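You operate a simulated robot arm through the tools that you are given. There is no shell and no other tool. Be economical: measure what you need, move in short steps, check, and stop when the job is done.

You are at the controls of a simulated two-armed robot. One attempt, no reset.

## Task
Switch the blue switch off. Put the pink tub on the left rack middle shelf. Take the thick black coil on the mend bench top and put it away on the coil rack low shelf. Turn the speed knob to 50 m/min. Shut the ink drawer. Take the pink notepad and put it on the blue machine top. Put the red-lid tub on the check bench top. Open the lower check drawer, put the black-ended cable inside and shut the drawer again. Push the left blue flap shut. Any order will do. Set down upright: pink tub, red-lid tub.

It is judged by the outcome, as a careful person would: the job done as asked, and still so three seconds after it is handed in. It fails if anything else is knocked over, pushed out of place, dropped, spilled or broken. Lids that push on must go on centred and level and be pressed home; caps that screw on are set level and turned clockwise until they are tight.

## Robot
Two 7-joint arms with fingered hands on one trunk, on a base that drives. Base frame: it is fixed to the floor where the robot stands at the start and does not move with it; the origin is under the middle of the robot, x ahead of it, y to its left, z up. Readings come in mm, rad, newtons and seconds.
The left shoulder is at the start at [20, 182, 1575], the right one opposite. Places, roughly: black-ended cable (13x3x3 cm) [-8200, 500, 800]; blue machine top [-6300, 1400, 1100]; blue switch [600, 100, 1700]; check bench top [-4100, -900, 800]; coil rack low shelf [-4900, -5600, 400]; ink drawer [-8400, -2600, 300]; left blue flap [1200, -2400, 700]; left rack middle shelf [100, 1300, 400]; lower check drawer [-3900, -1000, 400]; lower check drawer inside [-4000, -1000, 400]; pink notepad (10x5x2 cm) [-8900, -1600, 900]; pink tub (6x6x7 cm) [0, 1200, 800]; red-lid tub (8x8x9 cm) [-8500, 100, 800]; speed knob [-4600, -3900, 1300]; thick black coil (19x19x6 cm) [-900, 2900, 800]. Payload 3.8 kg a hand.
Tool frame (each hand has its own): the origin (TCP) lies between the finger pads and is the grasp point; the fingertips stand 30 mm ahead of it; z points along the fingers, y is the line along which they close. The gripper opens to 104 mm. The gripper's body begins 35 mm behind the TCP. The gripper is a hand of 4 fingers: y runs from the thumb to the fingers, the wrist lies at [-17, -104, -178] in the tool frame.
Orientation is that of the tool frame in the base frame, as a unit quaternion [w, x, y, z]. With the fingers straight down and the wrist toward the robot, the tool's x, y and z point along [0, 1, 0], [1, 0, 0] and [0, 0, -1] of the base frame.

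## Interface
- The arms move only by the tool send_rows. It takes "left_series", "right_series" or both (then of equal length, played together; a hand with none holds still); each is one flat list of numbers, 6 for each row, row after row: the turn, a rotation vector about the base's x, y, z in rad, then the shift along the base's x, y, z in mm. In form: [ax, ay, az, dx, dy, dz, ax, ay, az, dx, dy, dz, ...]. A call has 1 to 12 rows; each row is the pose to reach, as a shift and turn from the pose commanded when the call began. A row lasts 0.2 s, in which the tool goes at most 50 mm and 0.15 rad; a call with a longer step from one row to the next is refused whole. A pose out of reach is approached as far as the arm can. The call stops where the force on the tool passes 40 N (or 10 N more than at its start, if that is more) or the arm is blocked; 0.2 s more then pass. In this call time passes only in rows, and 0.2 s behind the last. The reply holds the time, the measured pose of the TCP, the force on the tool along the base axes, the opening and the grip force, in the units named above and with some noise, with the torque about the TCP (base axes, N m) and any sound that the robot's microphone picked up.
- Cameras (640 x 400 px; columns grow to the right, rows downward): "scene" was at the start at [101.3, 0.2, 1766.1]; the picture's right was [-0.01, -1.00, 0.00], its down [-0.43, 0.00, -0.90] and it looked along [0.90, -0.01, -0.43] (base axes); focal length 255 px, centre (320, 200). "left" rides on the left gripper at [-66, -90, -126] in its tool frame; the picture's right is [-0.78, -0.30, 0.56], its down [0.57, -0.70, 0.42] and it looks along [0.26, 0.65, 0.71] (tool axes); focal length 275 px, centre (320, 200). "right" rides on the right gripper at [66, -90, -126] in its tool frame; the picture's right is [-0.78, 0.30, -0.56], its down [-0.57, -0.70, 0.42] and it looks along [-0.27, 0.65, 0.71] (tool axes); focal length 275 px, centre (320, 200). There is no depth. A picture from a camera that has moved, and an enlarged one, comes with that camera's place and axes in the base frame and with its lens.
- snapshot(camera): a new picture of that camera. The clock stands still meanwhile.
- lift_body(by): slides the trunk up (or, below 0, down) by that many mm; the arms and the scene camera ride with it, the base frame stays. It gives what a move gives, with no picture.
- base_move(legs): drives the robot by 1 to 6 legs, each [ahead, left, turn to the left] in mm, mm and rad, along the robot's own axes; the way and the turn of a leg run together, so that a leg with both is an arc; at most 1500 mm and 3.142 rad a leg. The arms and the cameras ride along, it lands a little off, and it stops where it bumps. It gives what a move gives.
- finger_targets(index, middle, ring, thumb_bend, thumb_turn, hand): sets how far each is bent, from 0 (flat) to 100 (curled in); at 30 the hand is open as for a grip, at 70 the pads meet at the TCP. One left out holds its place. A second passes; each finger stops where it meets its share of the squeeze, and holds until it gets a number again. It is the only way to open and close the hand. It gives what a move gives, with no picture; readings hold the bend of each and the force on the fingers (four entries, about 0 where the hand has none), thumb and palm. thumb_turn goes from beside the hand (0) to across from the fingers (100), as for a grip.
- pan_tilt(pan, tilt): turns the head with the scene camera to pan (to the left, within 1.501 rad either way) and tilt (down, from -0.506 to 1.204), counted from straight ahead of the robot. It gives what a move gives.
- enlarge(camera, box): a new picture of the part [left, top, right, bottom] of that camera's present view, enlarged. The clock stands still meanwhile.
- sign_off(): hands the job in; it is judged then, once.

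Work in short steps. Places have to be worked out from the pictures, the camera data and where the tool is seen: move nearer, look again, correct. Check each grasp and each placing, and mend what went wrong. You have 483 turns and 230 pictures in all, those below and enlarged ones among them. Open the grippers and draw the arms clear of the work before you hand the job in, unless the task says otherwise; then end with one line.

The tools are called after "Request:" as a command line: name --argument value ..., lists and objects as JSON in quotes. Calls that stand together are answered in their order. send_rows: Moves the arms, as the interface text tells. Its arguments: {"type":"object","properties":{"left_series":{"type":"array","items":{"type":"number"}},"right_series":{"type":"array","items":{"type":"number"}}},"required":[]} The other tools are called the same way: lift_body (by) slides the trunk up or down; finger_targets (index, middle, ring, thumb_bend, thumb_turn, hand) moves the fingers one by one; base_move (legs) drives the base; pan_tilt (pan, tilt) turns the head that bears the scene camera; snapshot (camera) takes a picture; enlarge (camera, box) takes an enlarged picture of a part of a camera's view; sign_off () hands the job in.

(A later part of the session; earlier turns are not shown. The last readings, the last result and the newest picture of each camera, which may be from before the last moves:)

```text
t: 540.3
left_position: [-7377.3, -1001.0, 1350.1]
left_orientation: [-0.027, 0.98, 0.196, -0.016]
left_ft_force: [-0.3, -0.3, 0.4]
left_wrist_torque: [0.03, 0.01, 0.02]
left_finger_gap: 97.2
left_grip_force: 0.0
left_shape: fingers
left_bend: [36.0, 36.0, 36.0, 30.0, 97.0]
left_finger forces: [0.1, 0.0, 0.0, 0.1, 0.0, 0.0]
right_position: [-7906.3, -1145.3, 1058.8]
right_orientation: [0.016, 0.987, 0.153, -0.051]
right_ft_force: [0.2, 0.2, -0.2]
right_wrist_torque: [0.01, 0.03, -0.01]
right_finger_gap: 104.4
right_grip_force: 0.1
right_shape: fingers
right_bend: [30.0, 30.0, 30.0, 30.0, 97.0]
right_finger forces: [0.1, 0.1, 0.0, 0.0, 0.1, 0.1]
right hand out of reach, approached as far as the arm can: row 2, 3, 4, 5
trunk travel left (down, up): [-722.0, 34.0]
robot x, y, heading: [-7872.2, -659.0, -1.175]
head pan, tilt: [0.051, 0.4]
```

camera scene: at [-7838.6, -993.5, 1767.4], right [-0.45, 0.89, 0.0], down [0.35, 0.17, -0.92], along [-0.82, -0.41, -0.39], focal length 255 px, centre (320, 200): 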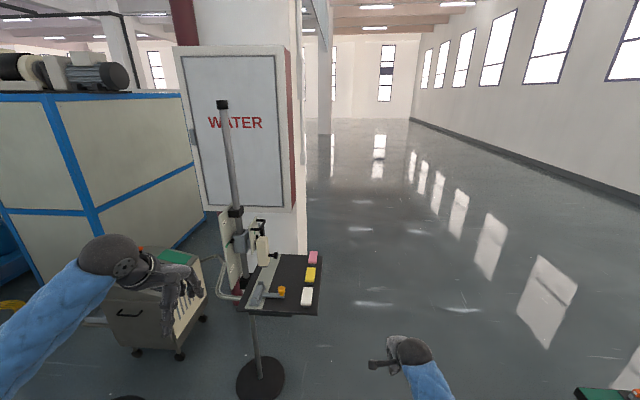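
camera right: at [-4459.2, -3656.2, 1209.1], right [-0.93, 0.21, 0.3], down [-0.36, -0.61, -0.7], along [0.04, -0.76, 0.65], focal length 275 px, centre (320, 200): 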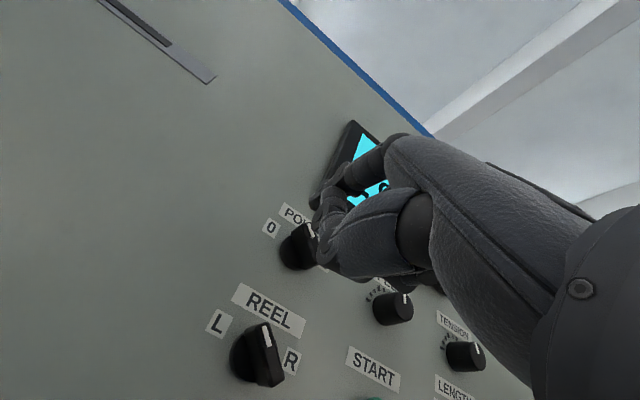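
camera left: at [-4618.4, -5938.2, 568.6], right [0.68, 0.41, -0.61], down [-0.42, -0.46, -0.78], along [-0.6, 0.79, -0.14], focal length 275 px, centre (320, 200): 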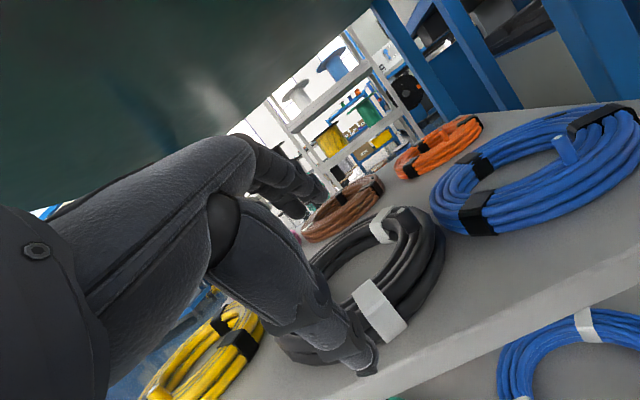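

The right hand is slightly tilted; I'll level it and move it outward a bit.

Request:
send_rows --right_series '[0.017, -0.031, 0.029, -18, -8, 0, 0.034, -0.063, 0.058, -36, -15, 0, 0.051, -0.094, 0.087, -55, -23, 0]'

Request:
base_move --legs '[[0, -560, 0]]'

Request:
pan_tilt --pan -0.3 --tilt 0.8

Request:
snapshot --camera "scene"

```text
t: 541.1
left_position: [-7378.4, -1003.8, 1350.5]
left_orientation: [-0.027, 0.98, 0.197, -0.015]
left_ft_force: [0.1, 0.7, 0.2]
left_wrist_torque: [-0.02, 0.0, 0.0]
left_finger_gap: 97.0
left_grip_force: 0.0
left_shape: fingers
left_bend: [36.0, 36.0, 36.0, 30.0, 97.0]
left_finger forces: [0.1, 0.1, 0.0, 0.1, 0.1, 0.0]
right_position: [-7907.0, -1144.4, 1056.9]
right_orientation: [0.014, 0.987, 0.153, -0.051]
right_ft_force: [0.1, 0.5, -0.2]
right_wrist_torque: [0.02, 0.02, -0.02]
right_finger_gap: 104.4
right_grip_force: 0.1
right_shape: fingers
right_bend: [30.0, 30.0, 30.0, 30.0, 97.0]
right_finger forces: [0.1, 0.1, 0.0, 0.1, 0.0, 0.0]
right hand out of reach, approached as far as the arm can: row 1, 2, 3
trunk travel left (down, up): [-722.0, 34.0]
robot x, y, heading: [-7872.0, -658.0, -1.176]
head pan, tilt: [0.051, 0.4]
```

```text
t: 544.3
left_position: [-7899.9, -1219.1, 1349.9]
left_orientation: [-0.028, 0.98, 0.198, -0.015]
left_ft_force: [-0.8, 0.0, 0.3]
left_wrist_torque: [-0.01, 0.0, 0.0]
left_finger_gap: 97.2
left_grip_force: 0.0
left_shape: fingers
left_bend: [36.0, 36.0, 36.0, 30.0, 97.0]
left_finger forces: [0.1, 0.0, 0.1, 0.0, 0.0, 0.1]
right_position: [-8430.2, -1360.7, 1054.0]
right_orientation: [0.011, 0.986, 0.156, -0.052]
right_ft_force: [0.1, 0.3, -0.4]
right_wrist_torque: [0.01, -0.03, -0.02]
right_finger_gap: 104.5
right_grip_force: 0.1
right_shape: fingers
right_bend: [30.0, 30.0, 30.0, 30.0, 97.0]
right_finger forces: [0.0, 0.1, 0.1, 0.0, 0.0, 0.1]
trunk travel left (down, up): [-722.0, 34.0]
robot x, y, heading: [-8395.4, -874.5, -1.173]
head pan, tilt: [0.051, 0.4]
```

```text
t: 545.2
left_position: [-7899.8, -1219.0, 1350.6]
left_orientation: [-0.027, 0.98, 0.198, -0.015]
left_ft_force: [0.2, -0.8, 0.7]
left_wrist_torque: [-0.01, 0.01, 0.0]
left_finger_gap: 97.1
left_grip_force: 0.0
left_shape: fingers
left_bend: [36.0, 36.0, 36.0, 30.0, 97.0]
left_finger forces: [0.0, 0.1, 0.1, 0.0, 0.1, 0.0]
right_position: [-8431.6, -1361.3, 1054.9]
right_orientation: [0.013, 0.986, 0.156, -0.054]
right_ft_force: [-0.1, -0.8, 0.1]
right_wrist_torque: [0.02, 0.0, 0.0]
right_finger_gap: 104.2
right_grip_force: 0.0
right_shape: fingers
right_bend: [30.0, 30.0, 30.0, 30.0, 97.0]
right_finger forces: [0.0, 0.1, 0.0, 0.1, 0.1, 0.0]
trunk travel left (down, up): [-722.0, 34.0]
robot x, y, heading: [-8399.1, -875.5, -1.177]
head pan, tilt: [-0.3, 0.799]
```

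```text
84 pictures are left
camera scene: at [-8384.9, -964.9, 1732.3], right [-1.0, -0.1, 0.0], down [-0.07, 0.71, -0.7], along [0.07, -0.69, -0.72], focal length 255 px, centre (320, 200)
```

scene: 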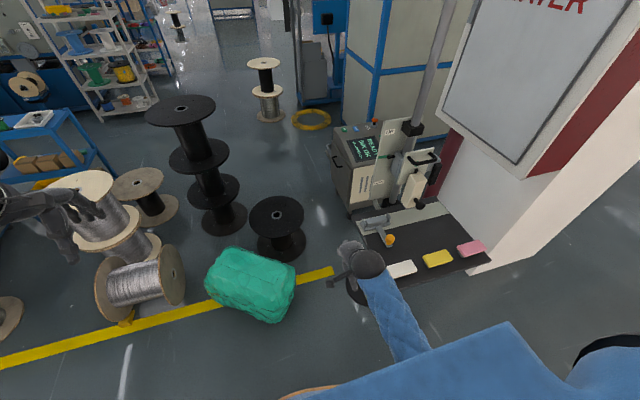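

I'll use the left hand, which moves freely. Slide so that the left hand comes over the pink pad, keeping high.

Request:
base_move --legs '[[-70, 0, 0], [0, -1030, 0]]'

Request:
pan_tilt --pan 0.4 --tilt 0.8

Request:
finger_targets --hand "left" --index 30 --middle 30 --ring 30 --thumb_bend 30

Request:
snapshot --camera "left"

Request:
snapshot --camera "scene"

```text
t: 551.0
left_position: [-8869.1, -1548.5, 1350.3]
left_orientation: [-0.027, 0.981, 0.194, -0.015]
left_ft_force: [-0.8, 0.4, 0.4]
left_wrist_torque: [0.02, 0.0, 0.03]
left_finger_gap: 97.1
left_grip_force: 0.0
left_shape: fingers
left_bend: [36.0, 36.0, 36.0, 30.0, 97.0]
left_finger forces: [0.1, 0.0, 0.0, 0.0, 0.0, 0.1]
right_position: [-9401.5, -1685.7, 1055.1]
right_orientation: [0.011, 0.987, 0.152, -0.053]
right_ft_force: [0.2, -0.5, 0.4]
right_wrist_torque: [-0.04, -0.02, -0.03]
right_finger_gap: 104.2
right_grip_force: 0.0
right_shape: fingers
right_bend: [30.0, 30.0, 30.0, 30.0, 97.0]
right_finger forces: [0.0, 0.0, 0.1, 0.1, 0.1, 0.1]
trunk travel left (down, up): [-722.0, 34.0]
robot x, y, heading: [-9365.4, -1200.2, -1.177]
head pan, tilt: [-0.3, 0.799]
```

```text
t: 552.1
left_position: [-8870.1, -1549.7, 1351.8]
left_orientation: [-0.028, 0.981, 0.194, -0.015]
left_ft_force: [0.2, 0.5, 0.0]
left_wrist_torque: [0.05, 0.0, 0.04]
left_finger_gap: 97.2
left_grip_force: 0.1
left_shape: fingers
left_bend: [36.0, 36.0, 36.0, 30.0, 97.0]
left_finger forces: [0.0, 0.1, 0.1, 0.0, 0.0, 0.1]
right_position: [-9401.5, -1686.0, 1055.2]
right_orientation: [0.012, 0.987, 0.151, -0.054]
right_ft_force: [0.3, -0.8, 0.4]
right_wrist_torque: [0.02, -0.01, 0.01]
right_finger_gap: 104.8
right_grip_force: 0.1
right_shape: fingers
right_bend: [30.0, 30.0, 30.0, 30.0, 97.0]
right_finger forces: [0.0, 0.0, 0.0, 0.0, 0.0, 0.1]
trunk travel left (down, up): [-722.0, 34.0]
robot x, y, heading: [-9361.5, -1201.5, -1.181]
head pan, tilt: [0.4, 0.799]
```

```text
t: 553.1
left_position: [-8869.6, -1548.9, 1350.7]
left_orientation: [-0.028, 0.98, 0.194, -0.016]
left_ft_force: [0.2, -0.1, -0.4]
left_wrist_torque: [0.02, -0.01, -0.04]
left_finger_gap: 104.4
left_grip_force: 0.0
left_shape: fingers
left_bend: [30.0, 30.0, 30.0, 30.0, 97.0]
left_finger forces: [0.0, 0.1, 0.0, 0.1, 0.1, 0.1]
right_position: [-9401.4, -1685.5, 1054.6]
right_orientation: [0.011, 0.987, 0.152, -0.054]
right_ft_force: [-0.2, -0.5, -0.6]
right_wrist_torque: [0.01, 0.03, 0.01]
right_finger_gap: 104.2
right_grip_force: 0.1
right_shape: fingers
right_bend: [30.0, 30.0, 30.0, 30.0, 97.0]
right_finger forces: [0.1, 0.1, 0.1, 0.0, 0.1, 0.1]
trunk travel left (down, up): [-722.0, 34.0]
robot x, y, heading: [-9362.0, -1202.1, -1.184]
head pan, tilt: [0.4, 0.799]
```

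```text
83 pictures are left
camera left: at [-8959.0, -1497.7, 1483.4], right [-0.85, 0.01, -0.52], down [0.25, 0.89, -0.39], along [0.46, -0.46, -0.76], focal length 275 px, centre (320, 200)
```

left: 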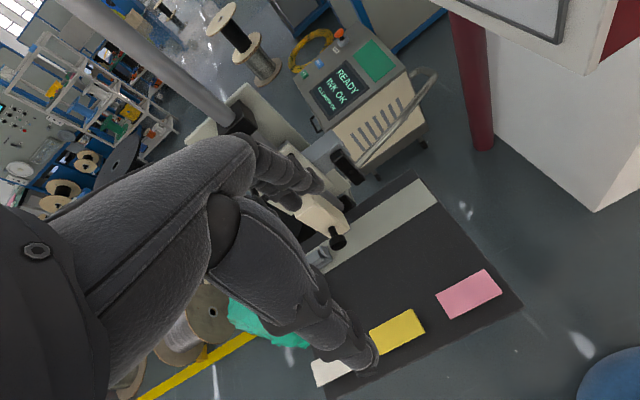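

```text
82 pictures are left
camera scene: at [-9302.3, -1266.8, 1732.3], right [-0.71, -0.71, 0.0], down [-0.51, 0.51, -0.7], along [0.49, -0.49, -0.72], focal length 255 px, centre (320, 200)
```

scene: 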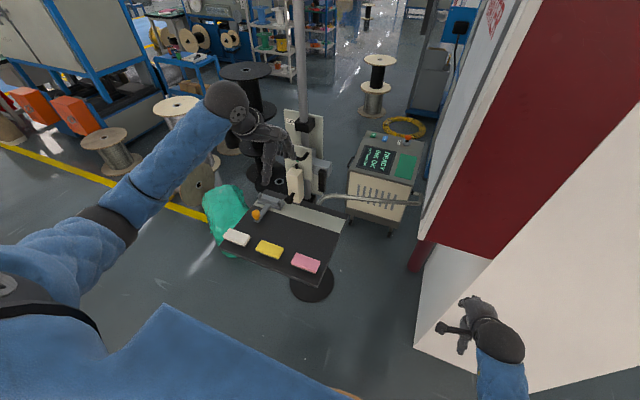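

Triangulated the pink pad at [-8914, -1580, ~868]. I'll shift over it and lower the trunk 380.

Request:
base_move --legs '[[10, -53, 0]]'

Request:
lift_body --by -380

Request:
snapshot --camera "left"

```text
t: 554.0
left_position: [-8913.8, -1576.4, 1350.6]
left_orientation: [-0.027, 0.98, 0.194, -0.017]
left_ft_force: [-0.1, 0.3, -0.1]
left_wrist_torque: [-0.02, 0.01, -0.01]
left_finger_gap: 104.2
left_grip_force: 0.0
left_shape: fingers
left_bend: [30.0, 30.0, 30.0, 30.0, 97.0]
left_finger forces: [0.0, 0.1, 0.0, 0.0, 0.0, 0.1]
right_position: [-9445.5, -1713.6, 1055.0]
right_orientation: [0.011, 0.987, 0.152, -0.054]
right_ft_force: [0.4, -0.9, -0.1]
right_wrist_torque: [-0.02, 0.04, -0.02]
right_finger_gap: 104.3
right_grip_force: 0.0
right_shape: fingers
right_bend: [30.0, 30.0, 30.0, 30.0, 97.0]
right_finger forces: [0.0, 0.0, 0.1, 0.0, 0.1, 0.1]
trunk travel left (down, up): [-722.0, 34.0]
robot x, y, heading: [-9405.5, -1230.3, -1.18]
head pan, tilt: [0.4, 0.799]
```

```text
t: 557.7
left_position: [-8914.8, -1578.2, 970.7]
left_orientation: [-0.027, 0.981, 0.194, -0.015]
left_ft_force: [0.1, -0.2, 0.0]
left_wrist_torque: [-0.03, -0.01, 0.0]
left_finger_gap: 104.4
left_grip_force: 0.0
left_shape: fingers
left_bend: [30.0, 30.0, 30.0, 30.0, 97.0]
left_finger forces: [0.0, 0.0, 0.0, 0.0, 0.0, 0.0]
right_position: [-9445.9, -1714.2, 675.1]
right_orientation: [0.012, 0.987, 0.152, -0.054]
right_ft_force: [-0.5, 0.1, 1.3]
right_wrist_torque: [-0.01, 0.01, 0.0]
right_finger_gap: 104.5
right_grip_force: 0.1
right_shape: fingers
right_bend: [30.0, 30.0, 30.0, 30.0, 97.0]
right_finger forces: [0.1, 0.0, 0.0, 0.1, 0.0, 0.0]
trunk travel left (down, up): [-342.0, 414.0]
robot x, y, heading: [-9409.2, -1229.8, -1.187]
head pan, tilt: [0.4, 0.799]
```

```text
81 pictures are left
camera left: at [-9004.1, -1526.8, 1103.6], right [-0.85, 0.0, -0.52], down [0.25, 0.89, -0.39], along [0.46, -0.46, -0.76], focal length 275 px, centre (320, 200)
```

left: 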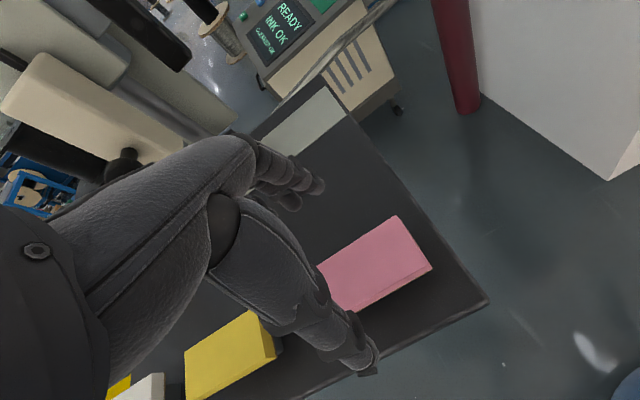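

Pad is 13 mm farther forward than the TCP. Shift, and lower 75 mm.

Request:
send_rows --left_series '[0, 0, 0, 5, -12, 0]'

Request:
lift_body --by -75

Request:
snapshot --camera "left"

```text
t: 558.1
left_position: [-8910.5, -1590.2, 970.9]
left_orientation: [-0.029, 0.98, 0.194, -0.015]
left_ft_force: [-0.6, -0.5, -0.5]
left_wrist_torque: [-0.04, -0.01, -0.01]
left_finger_gap: 104.1
left_grip_force: 0.1
left_shape: fingers
left_bend: [30.0, 30.0, 30.0, 30.0, 97.0]
left_finger forces: [0.0, 0.0, 0.0, 0.0, 0.0, 0.0]
right_position: [-9446.3, -1714.8, 675.0]
right_orientation: [0.012, 0.987, 0.151, -0.052]
right_ft_force: [0.1, 0.4, 0.2]
right_wrist_torque: [0.0, 0.0, 0.01]
right_finger_gap: 104.4
right_grip_force: 0.1
right_shape: fingers
right_bend: [30.0, 30.0, 30.0, 30.0, 97.0]
right_finger forces: [0.0, 0.0, 0.1, 0.0, 0.0, 0.0]
trunk travel left (down, up): [-342.0, 414.0]
robot x, y, heading: [-9407.4, -1229.4, -1.177]
head pan, tilt: [0.4, 0.799]
```

```text
t: 559.2
left_position: [-8909.6, -1590.1, 895.1]
left_orientation: [-0.028, 0.981, 0.194, -0.015]
left_ft_force: [1.1, -0.6, -0.1]
left_wrist_torque: [0.02, 0.0, 0.0]
left_finger_gap: 104.4
left_grip_force: 0.0
left_shape: fingers
left_bend: [30.0, 30.0, 30.0, 30.0, 97.0]
left_finger forces: [0.0, 0.1, 0.1, 0.0, 0.0, 0.0]
right_position: [-9446.2, -1715.1, 599.4]
right_orientation: [0.012, 0.987, 0.151, -0.052]
right_ft_force: [0.0, -0.3, 0.1]
right_wrist_torque: [-0.03, 0.03, 0.0]
right_finger_gap: 104.2
right_grip_force: 0.1
right_shape: fingers
right_bend: [30.0, 30.0, 30.0, 30.0, 97.0]
right_finger forces: [0.0, 0.1, 0.0, 0.0, 0.0, 0.1]
trunk travel left (down, up): [-267.0, 489.0]
robot x, y, heading: [-9408.5, -1227.7, -1.182]
head pan, tilt: [0.4, 0.799]
```

```text
80 pictures are left
camera left: at [-8999.0, -1538.8, 1028.4], right [-0.85, 0.01, -0.52], down [0.25, 0.89, -0.39], along [0.46, -0.46, -0.76], focal length 275 px, centre (320, 200)
```

left: 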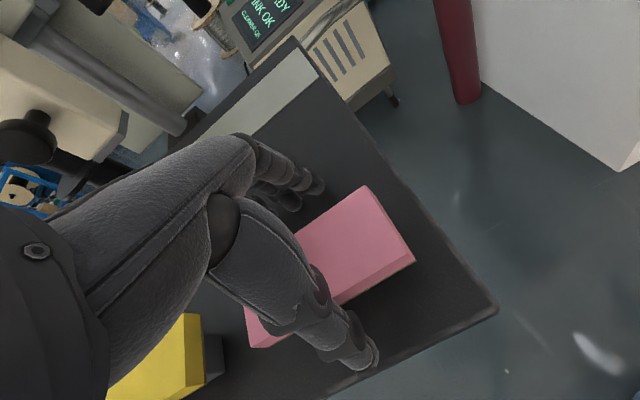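

Pad lies between thumb and fingers. Lower 15 mm more gently and close.

Request:
send_rows --left_series '[0, 0, 0, 0, 0, -5, 0, 0, 0, 0, 0, -10, 0, 0, 0, 0, 0, -15]'

Request:
finger_targets --hand "left" --index 65 --middle 65 --ring 65 --thumb_bend 65

Request:
snapshot --camera "left"

```text
t: 560.2
left_position: [-8909.7, -1594.1, 891.8]
left_orientation: [-0.011, 0.981, 0.194, -0.014]
left_ft_force: [-2.9, 2.0, 21.6]
left_wrist_torque: [-0.93, -0.65, -0.11]
left_finger_gap: 104.7
left_grip_force: 10.7
left_shape: fingers
left_bend: [30.0, 30.0, 30.0, 30.0, 97.0]
left_finger forces: [0.0, 20.9, 0.1, 0.0, 0.0, 0.0]
right_position: [-9447.3, -1714.1, 600.2]
right_orientation: [0.011, 0.987, 0.151, -0.054]
right_ft_force: [-0.3, -0.2, -0.2]
right_wrist_torque: [0.01, 0.02, 0.03]
right_finger_gap: 104.6
right_grip_force: 0.1
right_shape: fingers
right_bend: [30.0, 30.0, 30.0, 30.0, 97.0]
right_finger forces: [0.0, 0.0, 0.0, 0.0, 0.0, 0.0]
trunk travel left (down, up): [-267.0, 489.0]
robot x, y, heading: [-9404.9, -1232.6, -1.184]
head pan, tilt: [0.4, 0.799]
stopped in row 3 (left hand): the force on the tool passed its limit (the readings are from after the stop); the commanded pose is now the measured one
```

```text
t: 561.2
left_position: [-8908.8, -1592.6, 892.7]
left_orientation: [-0.01, 0.981, 0.195, -0.013]
left_ft_force: [-2.2, 3.2, 38.1]
left_wrist_torque: [-2.01, -0.86, -0.28]
left_finger_gap: 59.8
left_grip_force: 26.7
left_shape: fingers
left_bend: [46.0, 32.0, 65.0, 53.0, 97.0]
left_finger forces: [18.3, 20.4, 0.1, 0.0, 14.1, 0.0]
right_position: [-9447.7, -1713.6, 601.6]
right_orientation: [0.014, 0.987, 0.151, -0.053]
right_ft_force: [-0.4, -0.2, -0.4]
right_wrist_torque: [0.0, 0.0, 0.02]
right_finger_gap: 104.5
right_grip_force: 0.1
right_shape: fingers
right_bend: [30.0, 30.0, 30.0, 30.0, 97.0]
right_finger forces: [0.0, 0.0, 0.0, 0.0, 0.1, 0.0]
trunk travel left (down, up): [-267.0, 489.0]
robot x, y, heading: [-9406.3, -1230.6, -1.181]
head pan, tilt: [0.4, 0.799]
```

```text
79 pictures are left
camera left: at [-9000.0, -1536.9, 1023.4], right [-0.85, -0.01, -0.53], down [0.25, 0.87, -0.42], along [0.47, -0.49, -0.73], focal length 275 px, centre (320, 200)
```

left: 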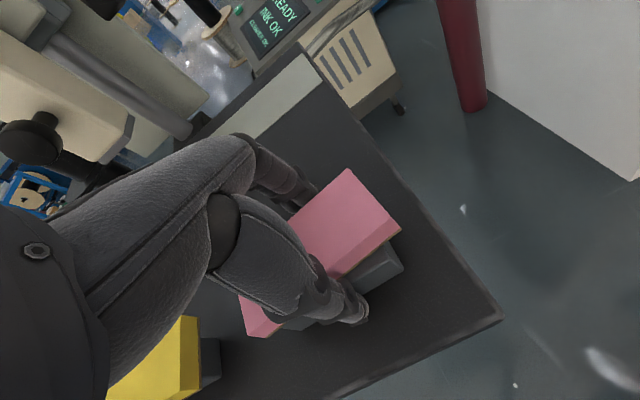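

The fingertips touched the tray, and the pad rests on a small block. I'll open, raise 14 mm, and close again on the pad itself.

Request:
finger_targets --hand "left" --index 34 --middle 34 --ring 34 --thumb_bend 34

Request:
send_rows --left_series '[-0.03, 0, 0, 3, -8, 8, -0.03, 0, 0, 3, -8, 15]'

Request:
finger_targets --hand "left" --index 65 --middle 65 --ring 65 --thumb_bend 65

Request:
snapshot --camera "left"

```text
t: 562.2
left_position: [-8909.6, -1590.8, 893.0]
left_orientation: [-0.011, 0.981, 0.195, -0.012]
left_ft_force: [-4.8, 12.1, 40.6]
left_wrist_torque: [-1.51, -0.23, -0.21]
left_finger_gap: 80.7
left_grip_force: 21.0
left_shape: fingers
left_bend: [45.0, 31.0, 34.0, 34.0, 97.0]
left_finger forces: [35.1, 5.4, 0.1, 0.0, 0.0, 0.0]
right_position: [-9446.4, -1713.1, 601.4]
right_orientation: [0.014, 0.987, 0.151, -0.052]
right_ft_force: [-1.3, -0.6, 0.5]
right_wrist_torque: [-0.01, 0.01, -0.01]
right_finger_gap: 104.3
right_grip_force: 0.1
right_shape: fingers
right_bend: [30.0, 30.0, 30.0, 30.0, 97.0]
right_finger forces: [0.0, 0.0, 0.1, 0.1, 0.1, 0.0]
trunk travel left (down, up): [-267.0, 489.0]
robot x, y, heading: [-9407.4, -1231.1, -1.181]
head pan, tilt: [0.4, 0.799]
```

```text
t: 562.8
left_position: [-8904.7, -1599.0, 896.7]
left_orientation: [-0.009, 0.981, 0.193, -0.019]
left_ft_force: [-0.2, -0.1, 0.1]
left_wrist_torque: [-0.02, 0.04, -0.01]
left_finger_gap: 94.5
left_grip_force: 0.1
left_shape: fingers
left_bend: [34.0, 34.0, 34.0, 34.0, 97.0]
left_finger forces: [0.0, 0.0, 0.0, 0.0, 0.0, 0.1]
right_position: [-9446.1, -1716.1, 599.4]
right_orientation: [0.011, 0.987, 0.152, -0.054]
right_ft_force: [0.8, 0.1, -0.3]
right_wrist_torque: [-0.02, 0.02, -0.01]
right_finger_gap: 104.5
right_grip_force: 0.0
right_shape: fingers
right_bend: [30.0, 30.0, 30.0, 30.0, 97.0]
right_finger forces: [0.0, 0.0, 0.1, 0.1, 0.1, 0.0]
trunk travel left (down, up): [-267.0, 489.0]
robot x, y, heading: [-9407.5, -1229.9, -1.184]
head pan, tilt: [0.4, 0.799]
```

```text
t: 563.8
left_position: [-8905.6, -1597.7, 900.6]
left_orientation: [-0.006, 0.981, 0.194, -0.016]
left_ft_force: [-7.6, 19.9, -7.5]
left_wrist_torque: [0.01, -0.04, -0.14]
left_finger_gap: 43.0
left_grip_force: 11.0
left_shape: fingers
left_bend: [64.0, 65.0, 65.0, 49.0, 97.0]
left_finger forces: [0.3, 0.1, 0.2, 0.0, 21.8, 0.0]
right_position: [-9446.2, -1713.8, 600.2]
right_orientation: [0.012, 0.987, 0.152, -0.055]
right_ft_force: [-0.1, -0.1, 0.0]
right_wrist_torque: [-0.03, -0.03, 0.01]
right_finger_gap: 104.5
right_grip_force: 0.0
right_shape: fingers
right_bend: [30.0, 30.0, 30.0, 30.0, 97.0]
right_finger forces: [0.1, 0.0, 0.0, 0.0, 0.0, 0.0]
trunk travel left (down, up): [-267.0, 489.0]
robot x, y, heading: [-9407.9, -1228.9, -1.182]
head pan, tilt: [0.4, 0.799]
```

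```text
78 pictures are left
camera left: at [-8995.5, -1540.9, 1030.3], right [-0.85, -0.02, -0.53], down [0.25, 0.87, -0.43], along [0.47, -0.49, -0.73], focal length 275 px, centre (320, 200)
```

left: 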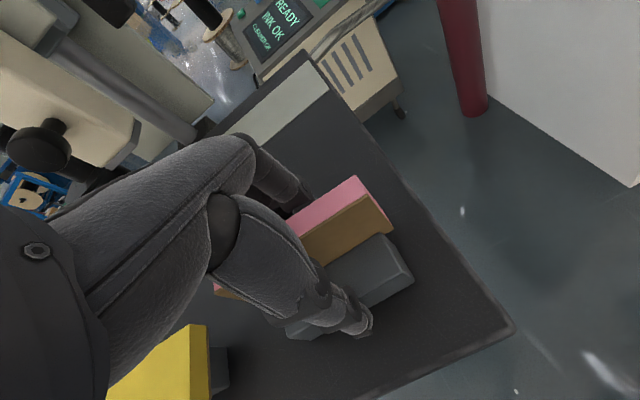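

The pad has slipped off its block and leans on its far side. I'll open, rise 45 mm and look at its new pose.

Request:
finger_targets --hand "left" --index 30 --middle 30 --ring 30 --thumb_bend 30

Request:
send_rows --left_series '[0, 0, 0, 0, 0, 25, 0, 0, 0, 0, 0, 55]'

Request:
snapshot --camera "left"

Request:
snapshot --camera "scene"

```text
t: 564.8
left_position: [-8905.2, -1600.4, 901.0]
left_orientation: [-0.004, 0.981, 0.194, -0.017]
left_ft_force: [-0.5, -0.1, 0.0]
left_wrist_torque: [0.01, -0.01, -0.01]
left_finger_gap: 104.3
left_grip_force: 0.1
left_shape: fingers
left_bend: [30.0, 30.0, 30.0, 30.0, 97.0]
left_finger forces: [0.0, 0.0, 0.1, 0.1, 0.1, 0.1]
right_position: [-9445.1, -1713.6, 600.1]
right_orientation: [0.012, 0.987, 0.152, -0.053]
right_ft_force: [0.1, -0.7, -0.3]
right_wrist_torque: [-0.02, -0.02, -0.02]
right_finger_gap: 104.2
right_grip_force: 0.0
right_shape: fingers
right_bend: [30.0, 30.0, 30.0, 30.0, 97.0]
right_finger forces: [0.0, 0.0, 0.1, 0.1, 0.0, 0.0]
trunk travel left (down, up): [-267.0, 489.0]
robot x, y, heading: [-9406.9, -1229.9, -1.18]
head pan, tilt: [0.4, 0.799]
```

```text
t: 565.4
left_position: [-8904.7, -1600.4, 956.4]
left_orientation: [-0.005, 0.981, 0.194, -0.017]
left_ft_force: [-0.2, 0.0, -0.1]
left_wrist_torque: [-0.02, -0.03, 0.0]
left_finger_gap: 104.2
left_grip_force: 0.0
left_shape: fingers
left_bend: [30.0, 30.0, 30.0, 30.0, 97.0]
left_finger forces: [0.0, 0.0, 0.0, 0.0, 0.1, 0.1]
right_position: [-9445.3, -1714.3, 599.6]
right_orientation: [0.012, 0.987, 0.152, -0.054]
right_ft_force: [-0.2, -0.2, 0.5]
right_wrist_torque: [0.0, 0.01, 0.02]
right_finger_gap: 104.4
right_grip_force: 0.0
right_shape: fingers
right_bend: [30.0, 30.0, 30.0, 30.0, 97.0]
right_finger forces: [0.0, 0.0, 0.1, 0.0, 0.0, 0.1]
trunk travel left (down, up): [-267.0, 489.0]
robot x, y, heading: [-9408.0, -1229.2, -1.18]
head pan, tilt: [0.4, 0.799]
```

```text
77 pictures are left
camera left: at [-8995.1, -1543.0, 1086.5], right [-0.85, -0.02, -0.53], down [0.25, 0.87, -0.43], along [0.47, -0.5, -0.73], focal length 275 px, centre (320, 200)
```

left: 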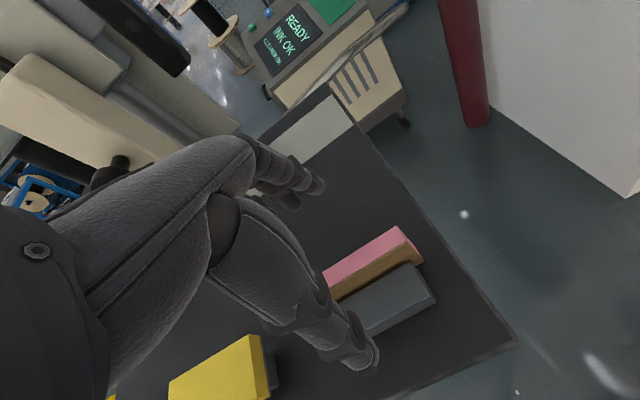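

```text
76 pictures are left
camera scene: at [-9319.1, -1366.1, 1274.5], right [-0.71, -0.71, 0.0], down [-0.51, 0.51, -0.7], along [0.49, -0.49, -0.72], focal length 255 px, centre (320, 200)
```

scene: 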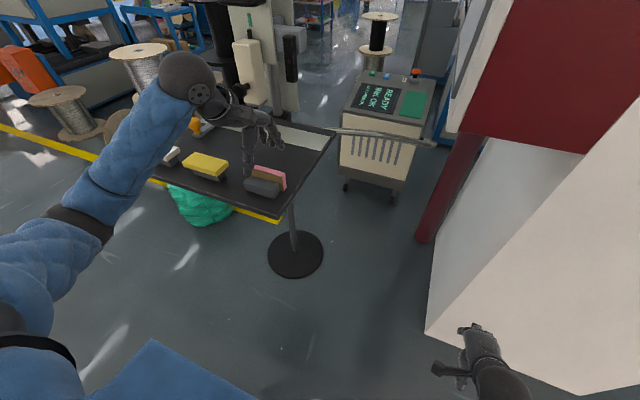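

Zoom on the pad from the side.

Request:
enlarge --camera "scene" --box '[210, 120, 330, 220]'

```text
4.00 times, centred on (270, 170) of scene
camera zoom: at [-9319.1, -1366.1, 1274.5], right [-0.71, -0.71, 0.0], down [-0.51, 0.51, -0.7], along [0.49, -0.49, -0.72], focal length 1020 px, centre (520, 320)
```

zoom: 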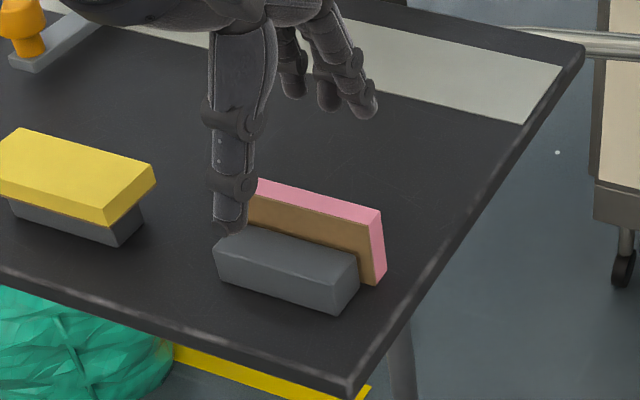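

The pad stands on its long edge just behind its block. I'll move over it and grip its top strip above the block.

Request:
send_rows --left_series '[0, 0, 0, -17, -5, 0, 0, 0, 0, -17, -5, -15, 0, 0, 0, -17, -5, -27]'

Request:
enlarge --camera "scene" --box '[210, 120, 330, 220]'

```text
t: 566.2
left_position: [-8921.3, -1604.5, 929.1]
left_orientation: [-0.005, 0.981, 0.195, -0.017]
left_ft_force: [-0.1, 0.1, -0.7]
left_wrist_torque: [-0.02, 0.01, -0.02]
left_finger_gap: 104.3
left_grip_force: 0.0
left_shape: fingers
left_bend: [30.0, 30.0, 30.0, 30.0, 97.0]
left_finger forces: [0.0, 0.1, 0.1, 0.0, 0.0, 0.1]
right_position: [-9446.4, -1714.7, 600.1]
right_orientation: [0.012, 0.987, 0.151, -0.054]
right_ft_force: [-0.4, 0.4, 0.1]
right_wrist_torque: [-0.03, 0.01, -0.02]
right_finger_gap: 104.4
right_grip_force: 0.0
right_shape: fingers
right_bend: [30.0, 30.0, 30.0, 30.0, 97.0]
right_finger forces: [0.1, 0.0, 0.0, 0.0, 0.1, 0.1]
trunk travel left (down, up): [-267.0, 489.0]
robot x, y, heading: [-9405.2, -1228.8, -1.179]
head pan, tilt: [0.4, 0.799]
```

```text
4.00 times, centred on (270, 170) of scene
camera zoom: at [-9318.8, -1366.1, 1274.4], right [-0.71, -0.71, 0.0], down [-0.51, 0.51, -0.7], along [0.49, -0.49, -0.72], focal length 1020 px, centre (520, 320)
```

zoom: 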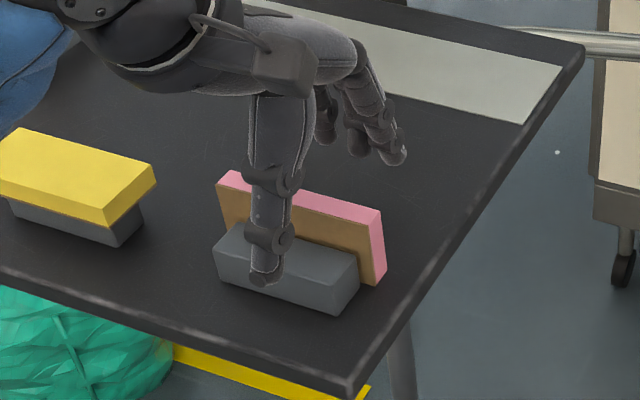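

Thumb in front, fingers behind the pad. I'll shift 10 mm right and close.

Request:
send_rows --left_series '[0, 0, 0, -9, -4, 0]'

Request:
finger_targets --hand "left" --index 72 --middle 72 --ring 72 --thumb_bend 72

Request:
enlarge --camera "scene" --box '[210, 120, 330, 220]'

```text
t: 566.6
left_position: [-8930.1, -1608.9, 930.5]
left_orientation: [-0.004, 0.981, 0.195, -0.017]
left_ft_force: [0.6, 0.8, -0.2]
left_wrist_torque: [0.01, -0.01, -0.02]
left_finger_gap: 104.5
left_grip_force: 0.0
left_shape: fingers
left_bend: [30.0, 30.0, 30.0, 30.0, 97.0]
left_finger forces: [0.1, 0.0, 0.1, 0.1, 0.0, 0.0]
right_position: [-9446.2, -1714.7, 599.9]
right_orientation: [0.011, 0.987, 0.152, -0.054]
right_ft_force: [0.0, 0.1, 0.6]
right_wrist_torque: [0.02, 0.02, 0.03]
right_finger_gap: 104.1
right_grip_force: 0.0
right_shape: fingers
right_bend: [30.0, 30.0, 30.0, 30.0, 97.0]
right_finger forces: [0.0, 0.0, 0.0, 0.1, 0.1, 0.0]
trunk travel left (down, up): [-267.0, 489.0]
robot x, y, heading: [-9403.3, -1229.4, -1.185]
head pan, tilt: [0.4, 0.799]
```

```text
t: 567.6
left_position: [-8930.4, -1610.4, 930.3]
left_orientation: [-0.005, 0.981, 0.195, -0.017]
left_ft_force: [0.2, -1.3, -0.2]
left_wrist_torque: [-0.07, -0.01, -0.1]
left_finger_gap: 12.9
left_grip_force: 9.3
left_shape: fingers
left_bend: [71.0, 71.0, 71.0, 65.0, 97.0]
left_finger forces: [5.2, 3.7, 1.5, 0.1, 8.2, 0.0]
right_position: [-9446.9, -1713.4, 599.8]
right_orientation: [0.012, 0.987, 0.152, -0.054]
right_ft_force: [0.1, 0.4, 0.1]
right_wrist_torque: [-0.01, 0.01, 0.0]
right_finger_gap: 104.1
right_grip_force: 0.0
right_shape: fingers
right_bend: [30.0, 30.0, 30.0, 30.0, 97.0]
right_finger forces: [0.0, 0.0, 0.1, 0.0, 0.0, 0.1]
trunk travel left (down, up): [-267.0, 489.0]
robot x, y, heading: [-9407.0, -1231.7, -1.18]
head pan, tilt: [0.4, 0.799]
```

```text
4.00 times, centred on (270, 170) of scene
camera zoom: at [-9318.8, -1366.4, 1274.4], right [-0.71, -0.71, 0.0], down [-0.51, 0.51, -0.7], along [0.49, -0.49, -0.72], focal length 1020 px, centre (520, 320)
```

zoom: 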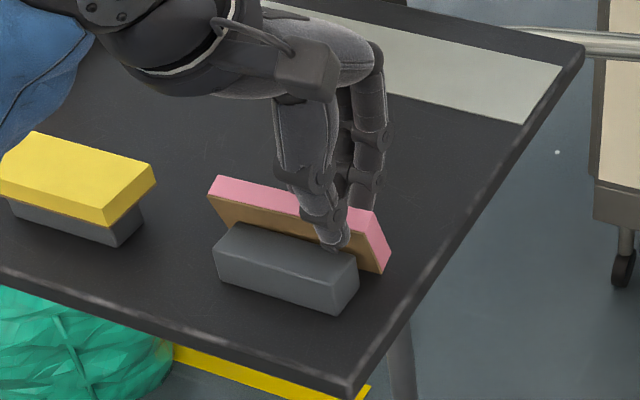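

Gripped at the top strip. I'll squeeze a bit more and lift slowly.

Request:
finger_targets --hand "left" --index 82 --middle 82 --ring 82 --thumb_bend 80

Request:
send_rows --left_series '[0, 0, 0, 0, 0, 15, 0, 0, 0, 0, 0, 35, 0, 0, 0, 0, 0, 60, 0, 0, 0, 0, 0, 90]'

Request:
snapshot --camera "scene"

```text
t: 568.6
left_position: [-8930.5, -1608.8, 929.1]
left_orientation: [-0.004, 0.981, 0.194, -0.017]
left_ft_force: [1.1, -0.6, 0.6]
left_wrist_torque: [-0.01, 0.03, -0.02]
left_finger_gap: 0.0
left_grip_force: 0.0
left_shape: fingers
left_bend: [79.0, 82.0, 82.0, 72.0, 97.0]
left_finger forces: [0.0, 0.0, 0.1, 0.0, 0.0, 0.0]
right_position: [-9446.6, -1714.6, 601.6]
right_orientation: [0.012, 0.987, 0.152, -0.054]
right_ft_force: [-0.5, 0.0, 0.6]
right_wrist_torque: [0.01, 0.03, 0.0]
right_finger_gap: 104.1
right_grip_force: 0.0
right_shape: fingers
right_bend: [30.0, 30.0, 30.0, 30.0, 97.0]
right_finger forces: [0.0, 0.0, 0.1, 0.0, 0.0, 0.1]
trunk travel left (down, up): [-267.0, 489.0]
robot x, y, heading: [-9406.0, -1228.6, -1.18]
head pan, tilt: [0.4, 0.799]
```

```text
t: 569.6
left_position: [-8930.0, -1608.4, 1019.8]
left_orientation: [-0.005, 0.981, 0.194, -0.017]
left_ft_force: [0.2, -0.4, -0.1]
left_wrist_torque: [0.02, -0.01, 0.01]
left_finger_gap: 0.1
left_grip_force: 0.1
left_shape: fingers
left_bend: [79.0, 82.0, 82.0, 72.0, 97.0]
left_finger forces: [0.0, 0.1, 0.0, 0.0, 0.0, 0.0]
right_position: [-9446.1, -1715.1, 600.0]
right_orientation: [0.011, 0.987, 0.152, -0.054]
right_ft_force: [-0.3, 0.0, 0.7]
right_wrist_torque: [0.03, 0.0, 0.04]
right_finger_gap: 104.6
right_grip_force: 0.1
right_shape: fingers
right_bend: [30.0, 30.0, 30.0, 30.0, 97.0]
right_finger forces: [0.0, 0.0, 0.0, 0.0, 0.0, 0.0]
trunk travel left (down, up): [-267.0, 489.0]
robot x, y, heading: [-9405.3, -1231.1, -1.184]
head pan, tilt: [0.4, 0.799]
```

```text
72 pictures are left
camera scene: at [-9319.1, -1366.1, 1274.5], right [-0.71, -0.71, 0.0], down [-0.51, 0.51, -0.7], along [0.49, -0.49, -0.72], focal length 255 px, centre (320, 200)
```

scene: 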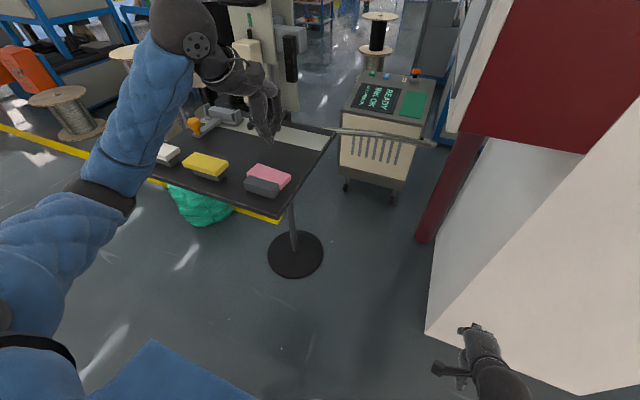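

The extra squeeze popped the pad out. Zoom to see how it lies now.

Request:
enlarge --camera "scene" --box '[210, 120, 330, 220]'

```text
4.00 times, centred on (270, 170) of scene
camera zoom: at [-9319.1, -1366.1, 1274.5], right [-0.71, -0.71, 0.0], down [-0.51, 0.51, -0.7], along [0.49, -0.49, -0.72], focal length 1020 px, centre (520, 320)
```

zoom: 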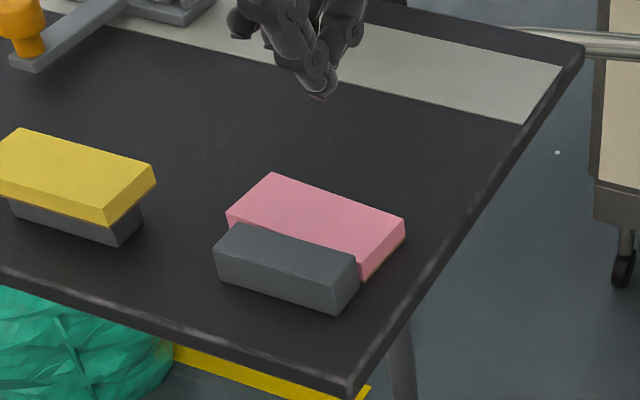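

The pad now lies flat on the tray, snug behind its block. I'll grip it lengthwise instead: turn the hand 90° so the thumb takes its left end and the fingers its right end.

Request:
send_rows --left_series '[0, 0, -0.137, 2, 0, 0, 0, 0, -0.274, 4, 0, 0, 0, 0, -0.411, 6, 0, 0, 0, 0, -0.549, 9, 0, 0, 0, 0, -0.686, 11, 0, 0, 0, 0, -0.823, 13, 0, 0, 0, 0, -0.96, 15, 0, 0, 0, 0, -1.097, 17, 0, 0, 0, 0, -1.234, 20, 0, 0, 0, 0, -1.372, 22, 0, 0, 0, 0, -1.509, 24, 0, 0, 0, 0, -1.646, 26, 0, 0]'

Request:
finger_targets --hand "left" --index 18 --middle 18 --ring 18 --thumb_bend 18

Request:
snapshot --camera "left"

Request:
enlarge --camera "scene" --box '[190, 80, 350, 220]'

```text
t: 572.2
left_position: [-8905.7, -1608.8, 1018.2]
left_orientation: [-0.016, 0.808, -0.589, -0.009]
left_ft_force: [0.5, 0.4, 0.3]
left_wrist_torque: [-0.01, 0.02, 0.02]
left_finger_gap: 0.0
left_grip_force: 0.1
left_shape: fingers
left_bend: [79.0, 82.0, 82.0, 72.0, 97.0]
left_finger forces: [0.0, 0.1, 0.0, 0.0, 0.0, 0.0]
right_position: [-9446.1, -1715.2, 601.0]
right_orientation: [0.011, 0.987, 0.152, -0.054]
right_ft_force: [0.7, 0.6, -0.8]
right_wrist_torque: [0.0, 0.02, 0.0]
right_finger_gap: 104.4
right_grip_force: 0.0
right_shape: fingers
right_bend: [30.0, 30.0, 30.0, 30.0, 97.0]
right_finger forces: [0.0, 0.0, 0.0, 0.0, 0.0, 0.0]
trunk travel left (down, up): [-267.0, 489.0]
robot x, y, heading: [-9409.4, -1232.5, -1.18]
head pan, tilt: [0.4, 0.799]
```

```text
t: 573.2
left_position: [-8904.8, -1609.2, 1019.8]
left_orientation: [-0.015, 0.809, -0.587, -0.008]
left_ft_force: [-0.3, -0.6, -0.2]
left_wrist_torque: [0.03, -0.06, 0.0]
left_finger_gap: 130.4
left_grip_force: 0.0
left_shape: fingers
left_bend: [18.0, 18.0, 18.0, 18.0, 97.0]
left_finger forces: [0.1, 0.0, 0.1, 0.1, 0.0, 0.0]
right_position: [-9445.7, -1714.9, 600.1]
right_orientation: [0.012, 0.987, 0.152, -0.054]
right_ft_force: [0.4, 0.3, -0.4]
right_wrist_torque: [0.0, 0.05, 0.02]
right_finger_gap: 104.1
right_grip_force: 0.1
right_shape: fingers
right_bend: [30.0, 30.0, 30.0, 30.0, 97.0]
right_finger forces: [0.0, 0.0, 0.0, 0.0, 0.1, 0.0]
trunk travel left (down, up): [-267.0, 489.0]
robot x, y, heading: [-9407.1, -1230.0, -1.185]
head pan, tilt: [0.4, 0.799]
```

```text
70 pictures are left
camera left: at [-8839.7, -1523.4, 1148.7], right [0.04, 0.85, -0.53], down [0.85, -0.31, -0.43], along [-0.53, -0.43, -0.73], focal length 275 px, centre (320, 200)
```

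left: 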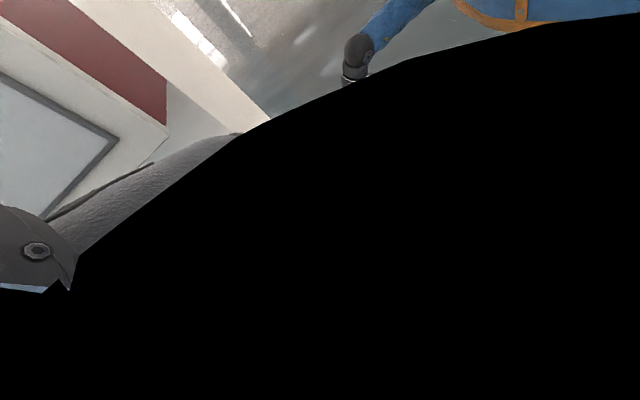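

```text
2.86 times, centred on (270, 150) of scene
camera zoom: at [-9318.9, -1366.2, 1274.4], right [-0.71, -0.71, 0.0], down [-0.51, 0.51, -0.7], along [0.49, -0.49, -0.72], focal length 729 px, centre (463, 343)
```

zoom: 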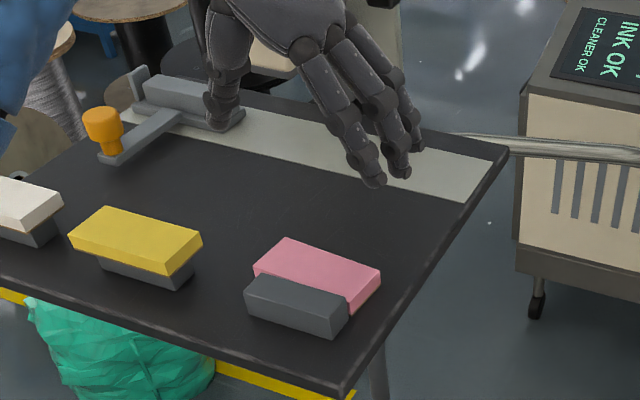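

The inner camera is covered, so I'll use the scene view. Lower 95 mm and check.

Request:
lift_body --by -95

Request:
enlarge --camera "scene" --box '[190, 40, 350, 180]'

```text
t: 574.5
left_position: [-8904.1, -1608.3, 924.1]
left_orientation: [-0.014, 0.809, -0.588, -0.008]
left_ft_force: [1.0, 1.0, 0.0]
left_wrist_torque: [-0.03, 0.01, 0.0]
left_finger_gap: 130.4
left_grip_force: 0.0
left_shape: fingers
left_bend: [18.0, 18.0, 18.0, 18.0, 97.0]
left_finger forces: [0.0, 0.0, 0.0, 0.1, 0.0, 0.0]
right_position: [-9445.7, -1714.3, 505.7]
right_orientation: [0.011, 0.987, 0.151, -0.053]
right_ft_force: [1.4, -0.7, -0.4]
right_wrist_torque: [0.04, 0.02, -0.01]
right_finger_gap: 104.3
right_grip_force: 0.0
right_shape: fingers
right_bend: [30.0, 30.0, 30.0, 30.0, 97.0]
right_finger forces: [0.0, 0.1, 0.1, 0.0, 0.1, 0.0]
trunk travel left (down, up): [-172.0, 584.0]
robot x, y, heading: [-9406.0, -1231.4, -1.185]
head pan, tilt: [0.4, 0.799]
```

```text
2.86 times, centred on (270, 110) of scene
camera zoom: at [-9301.4, -1409.0, 1176.5], right [-0.71, -0.71, 0.0], down [-0.51, 0.51, -0.7], along [0.49, -0.49, -0.72], focal length 729 px, centre (463, 457)
```

zoom: 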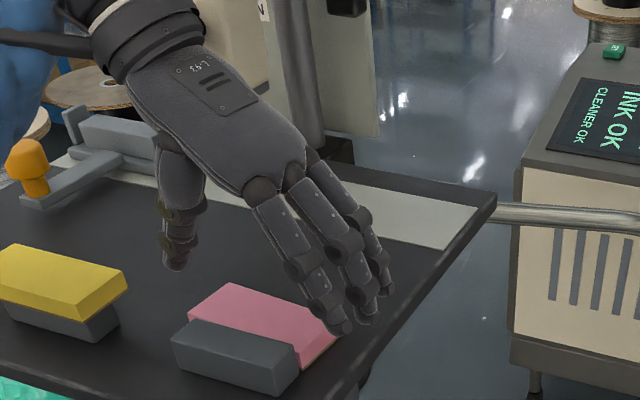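

Well centred: thumb beyond the left end and fingers beyond the right end. Lower the last bit with force watch.

Request:
send_rows --left_series '[0, 0, 0, 0, 0, -10, 0, 0, 0, 0, 0, -18, 0, 0, 0, 0, 0, -24, 0, 0, 0, 0, 0, -29]'

Request:
enlarge --camera "scene" --box '[190, 40, 350, 180]'

```text
t: 575.5
left_position: [-8905.2, -1609.2, 893.1]
left_orientation: [-0.017, 0.81, -0.587, -0.008]
left_ft_force: [-0.2, -0.4, -0.1]
left_wrist_torque: [0.04, 0.01, 0.01]
left_finger_gap: 130.4
left_grip_force: 0.0
left_shape: fingers
left_bend: [18.0, 18.0, 18.0, 18.0, 97.0]
left_finger forces: [0.1, 0.0, 0.0, 0.0, 0.0, 0.1]
right_position: [-9446.3, -1714.7, 504.7]
right_orientation: [0.012, 0.987, 0.152, -0.053]
right_ft_force: [0.2, -0.6, 0.4]
right_wrist_torque: [-0.04, 0.02, 0.01]
right_finger_gap: 104.6
right_grip_force: 0.0
right_shape: fingers
right_bend: [30.0, 30.0, 30.0, 30.0, 97.0]
right_finger forces: [0.0, 0.1, 0.0, 0.0, 0.1, 0.0]
trunk travel left (down, up): [-172.0, 584.0]
robot x, y, heading: [-9409.4, -1230.7, -1.179]
head pan, tilt: [0.4, 0.799]
```

```text
2.86 times, centred on (270, 110) of scene
camera zoom: at [-9301.1, -1409.6, 1176.2], right [-0.71, -0.71, 0.0], down [-0.51, 0.51, -0.7], along [0.49, -0.49, -0.72], focal length 729 px, centre (463, 457)
```

zoom: 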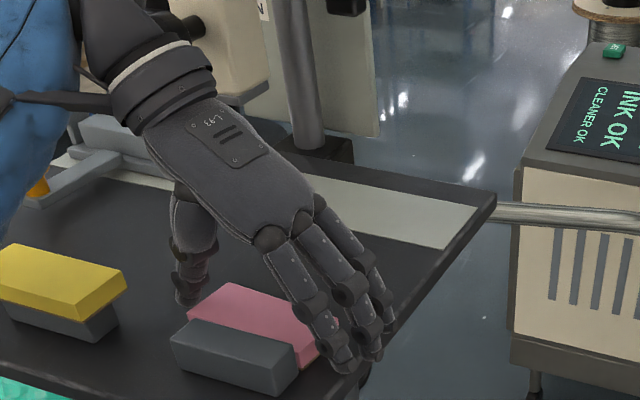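

Fingers are down around both ends. Close gently.

Request:
finger_targets --hand "left" --index 40 --middle 40 --ring 40 --thumb_bend 40

Request:
enlarge --camera "scene" --box '[190, 40, 350, 180]'

```text
t: 576.5
left_position: [-8905.3, -1609.1, 894.6]
left_orientation: [-0.015, 0.81, -0.586, -0.009]
left_ft_force: [-1.2, -0.4, 3.5]
left_wrist_torque: [-0.08, 0.15, 0.01]
left_finger_gap: 99.0
left_grip_force: 9.5
left_shape: fingers
left_bend: [35.0, 37.0, 37.0, 32.0, 96.0]
left_finger forces: [4.8, 3.1, 2.7, 0.1, 8.6, 0.0]
right_position: [-9446.3, -1715.4, 506.0]
right_orientation: [0.012, 0.987, 0.152, -0.054]
right_ft_force: [0.1, 0.3, -0.8]
right_wrist_torque: [0.0, 0.01, -0.01]
right_finger_gap: 104.2
right_grip_force: 0.2
right_shape: fingers
right_bend: [30.0, 30.0, 30.0, 30.0, 97.0]
right_finger forces: [0.0, 0.1, 0.0, 0.0, 0.0, 0.0]
trunk travel left (down, up): [-172.0, 584.0]
robot x, y, heading: [-9407.0, -1230.2, -1.182]
head pan, tilt: [0.4, 0.799]
```

```text
2.86 times, centred on (270, 110) of scene
camera zoom: at [-9301.5, -1409.5, 1176.3], right [-0.71, -0.71, 0.0], down [-0.51, 0.51, -0.7], along [0.49, -0.49, -0.72], focal length 729 px, centre (463, 457)
```

zoom: 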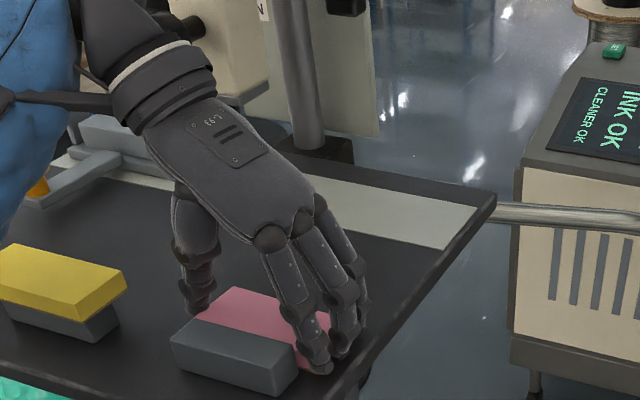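

Gripped end to end (gap 99). Tighten slightly and lift.

Request:
finger_targets --hand "left" --index 44 --middle 44 --ring 44 --thumb_bend 42

Request:
send_rows --left_series '[0, 0, 0, 0, 0, 12, 0, 0, 0, 0, 0, 30, 0, 0, 0, 0, 0, 60, 0, 0, 0, 0, 0, 90]'

Request:
enlarge --camera "scene" --box '[190, 0, 350, 140]'

```text
t: 577.5
left_position: [-8905.0, -1608.3, 894.3]
left_orientation: [-0.016, 0.809, -0.587, -0.009]
left_ft_force: [-1.9, -1.5, 5.6]
left_wrist_torque: [-0.19, 0.31, -0.02]
left_finger_gap: 98.1
left_grip_force: 14.0
left_shape: fingers
left_bend: [37.0, 39.0, 39.0, 31.0, 96.0]
left_finger forces: [6.0, 6.1, 3.9, 0.0, 11.2, 0.0]
right_position: [-9446.2, -1714.3, 505.0]
right_orientation: [0.012, 0.987, 0.151, -0.053]
right_ft_force: [0.5, 0.3, 0.3]
right_wrist_torque: [0.03, 0.03, -0.06]
right_finger_gap: 104.2
right_grip_force: 0.1
right_shape: fingers
right_bend: [30.0, 30.0, 30.0, 30.0, 97.0]
right_finger forces: [0.1, 0.0, 0.0, 0.1, 0.0, 0.1]
trunk travel left (down, up): [-172.0, 584.0]
robot x, y, heading: [-9408.1, -1232.1, -1.183]
head pan, tilt: [0.4, 0.799]
```

```text
t: 578.5
left_position: [-8904.7, -1610.0, 984.4]
left_orientation: [-0.017, 0.809, -0.587, -0.008]
left_ft_force: [-0.3, 0.3, -1.0]
left_wrist_torque: [0.01, -0.02, 0.02]
left_finger_gap: 98.2
left_grip_force: 12.4
left_shape: fingers
left_bend: [37.0, 40.0, 40.0, 31.0, 96.0]
left_finger forces: [5.4, 4.2, 3.5, 0.0, 12.1, 0.0]
right_position: [-9444.6, -1715.0, 504.4]
right_orientation: [0.012, 0.987, 0.151, -0.053]
right_ft_force: [1.0, 0.0, 0.3]
right_wrist_torque: [-0.01, 0.01, 0.0]
right_finger_gap: 104.8
right_grip_force: 0.0
right_shape: fingers
right_bend: [30.0, 30.0, 30.0, 30.0, 97.0]
right_finger forces: [0.0, 0.0, 0.1, 0.0, 0.0, 0.0]
trunk travel left (down, up): [-172.0, 584.0]
robot x, y, heading: [-9405.0, -1227.8, -1.174]
head pan, tilt: [0.4, 0.799]
```

```text
2.86 times, centred on (270, 70) of scene
camera zoom: at [-9301.3, -1409.4, 1176.3], right [-0.71, -0.71, 0.0], down [-0.51, 0.51, -0.7], along [0.49, -0.49, -0.72], focal length 729 px, centre (463, 571)
```

zoom: 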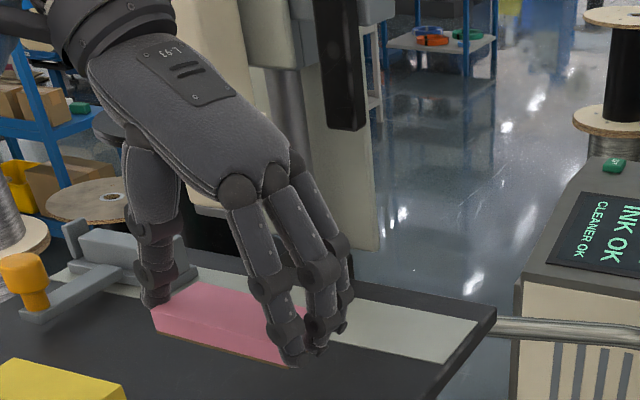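

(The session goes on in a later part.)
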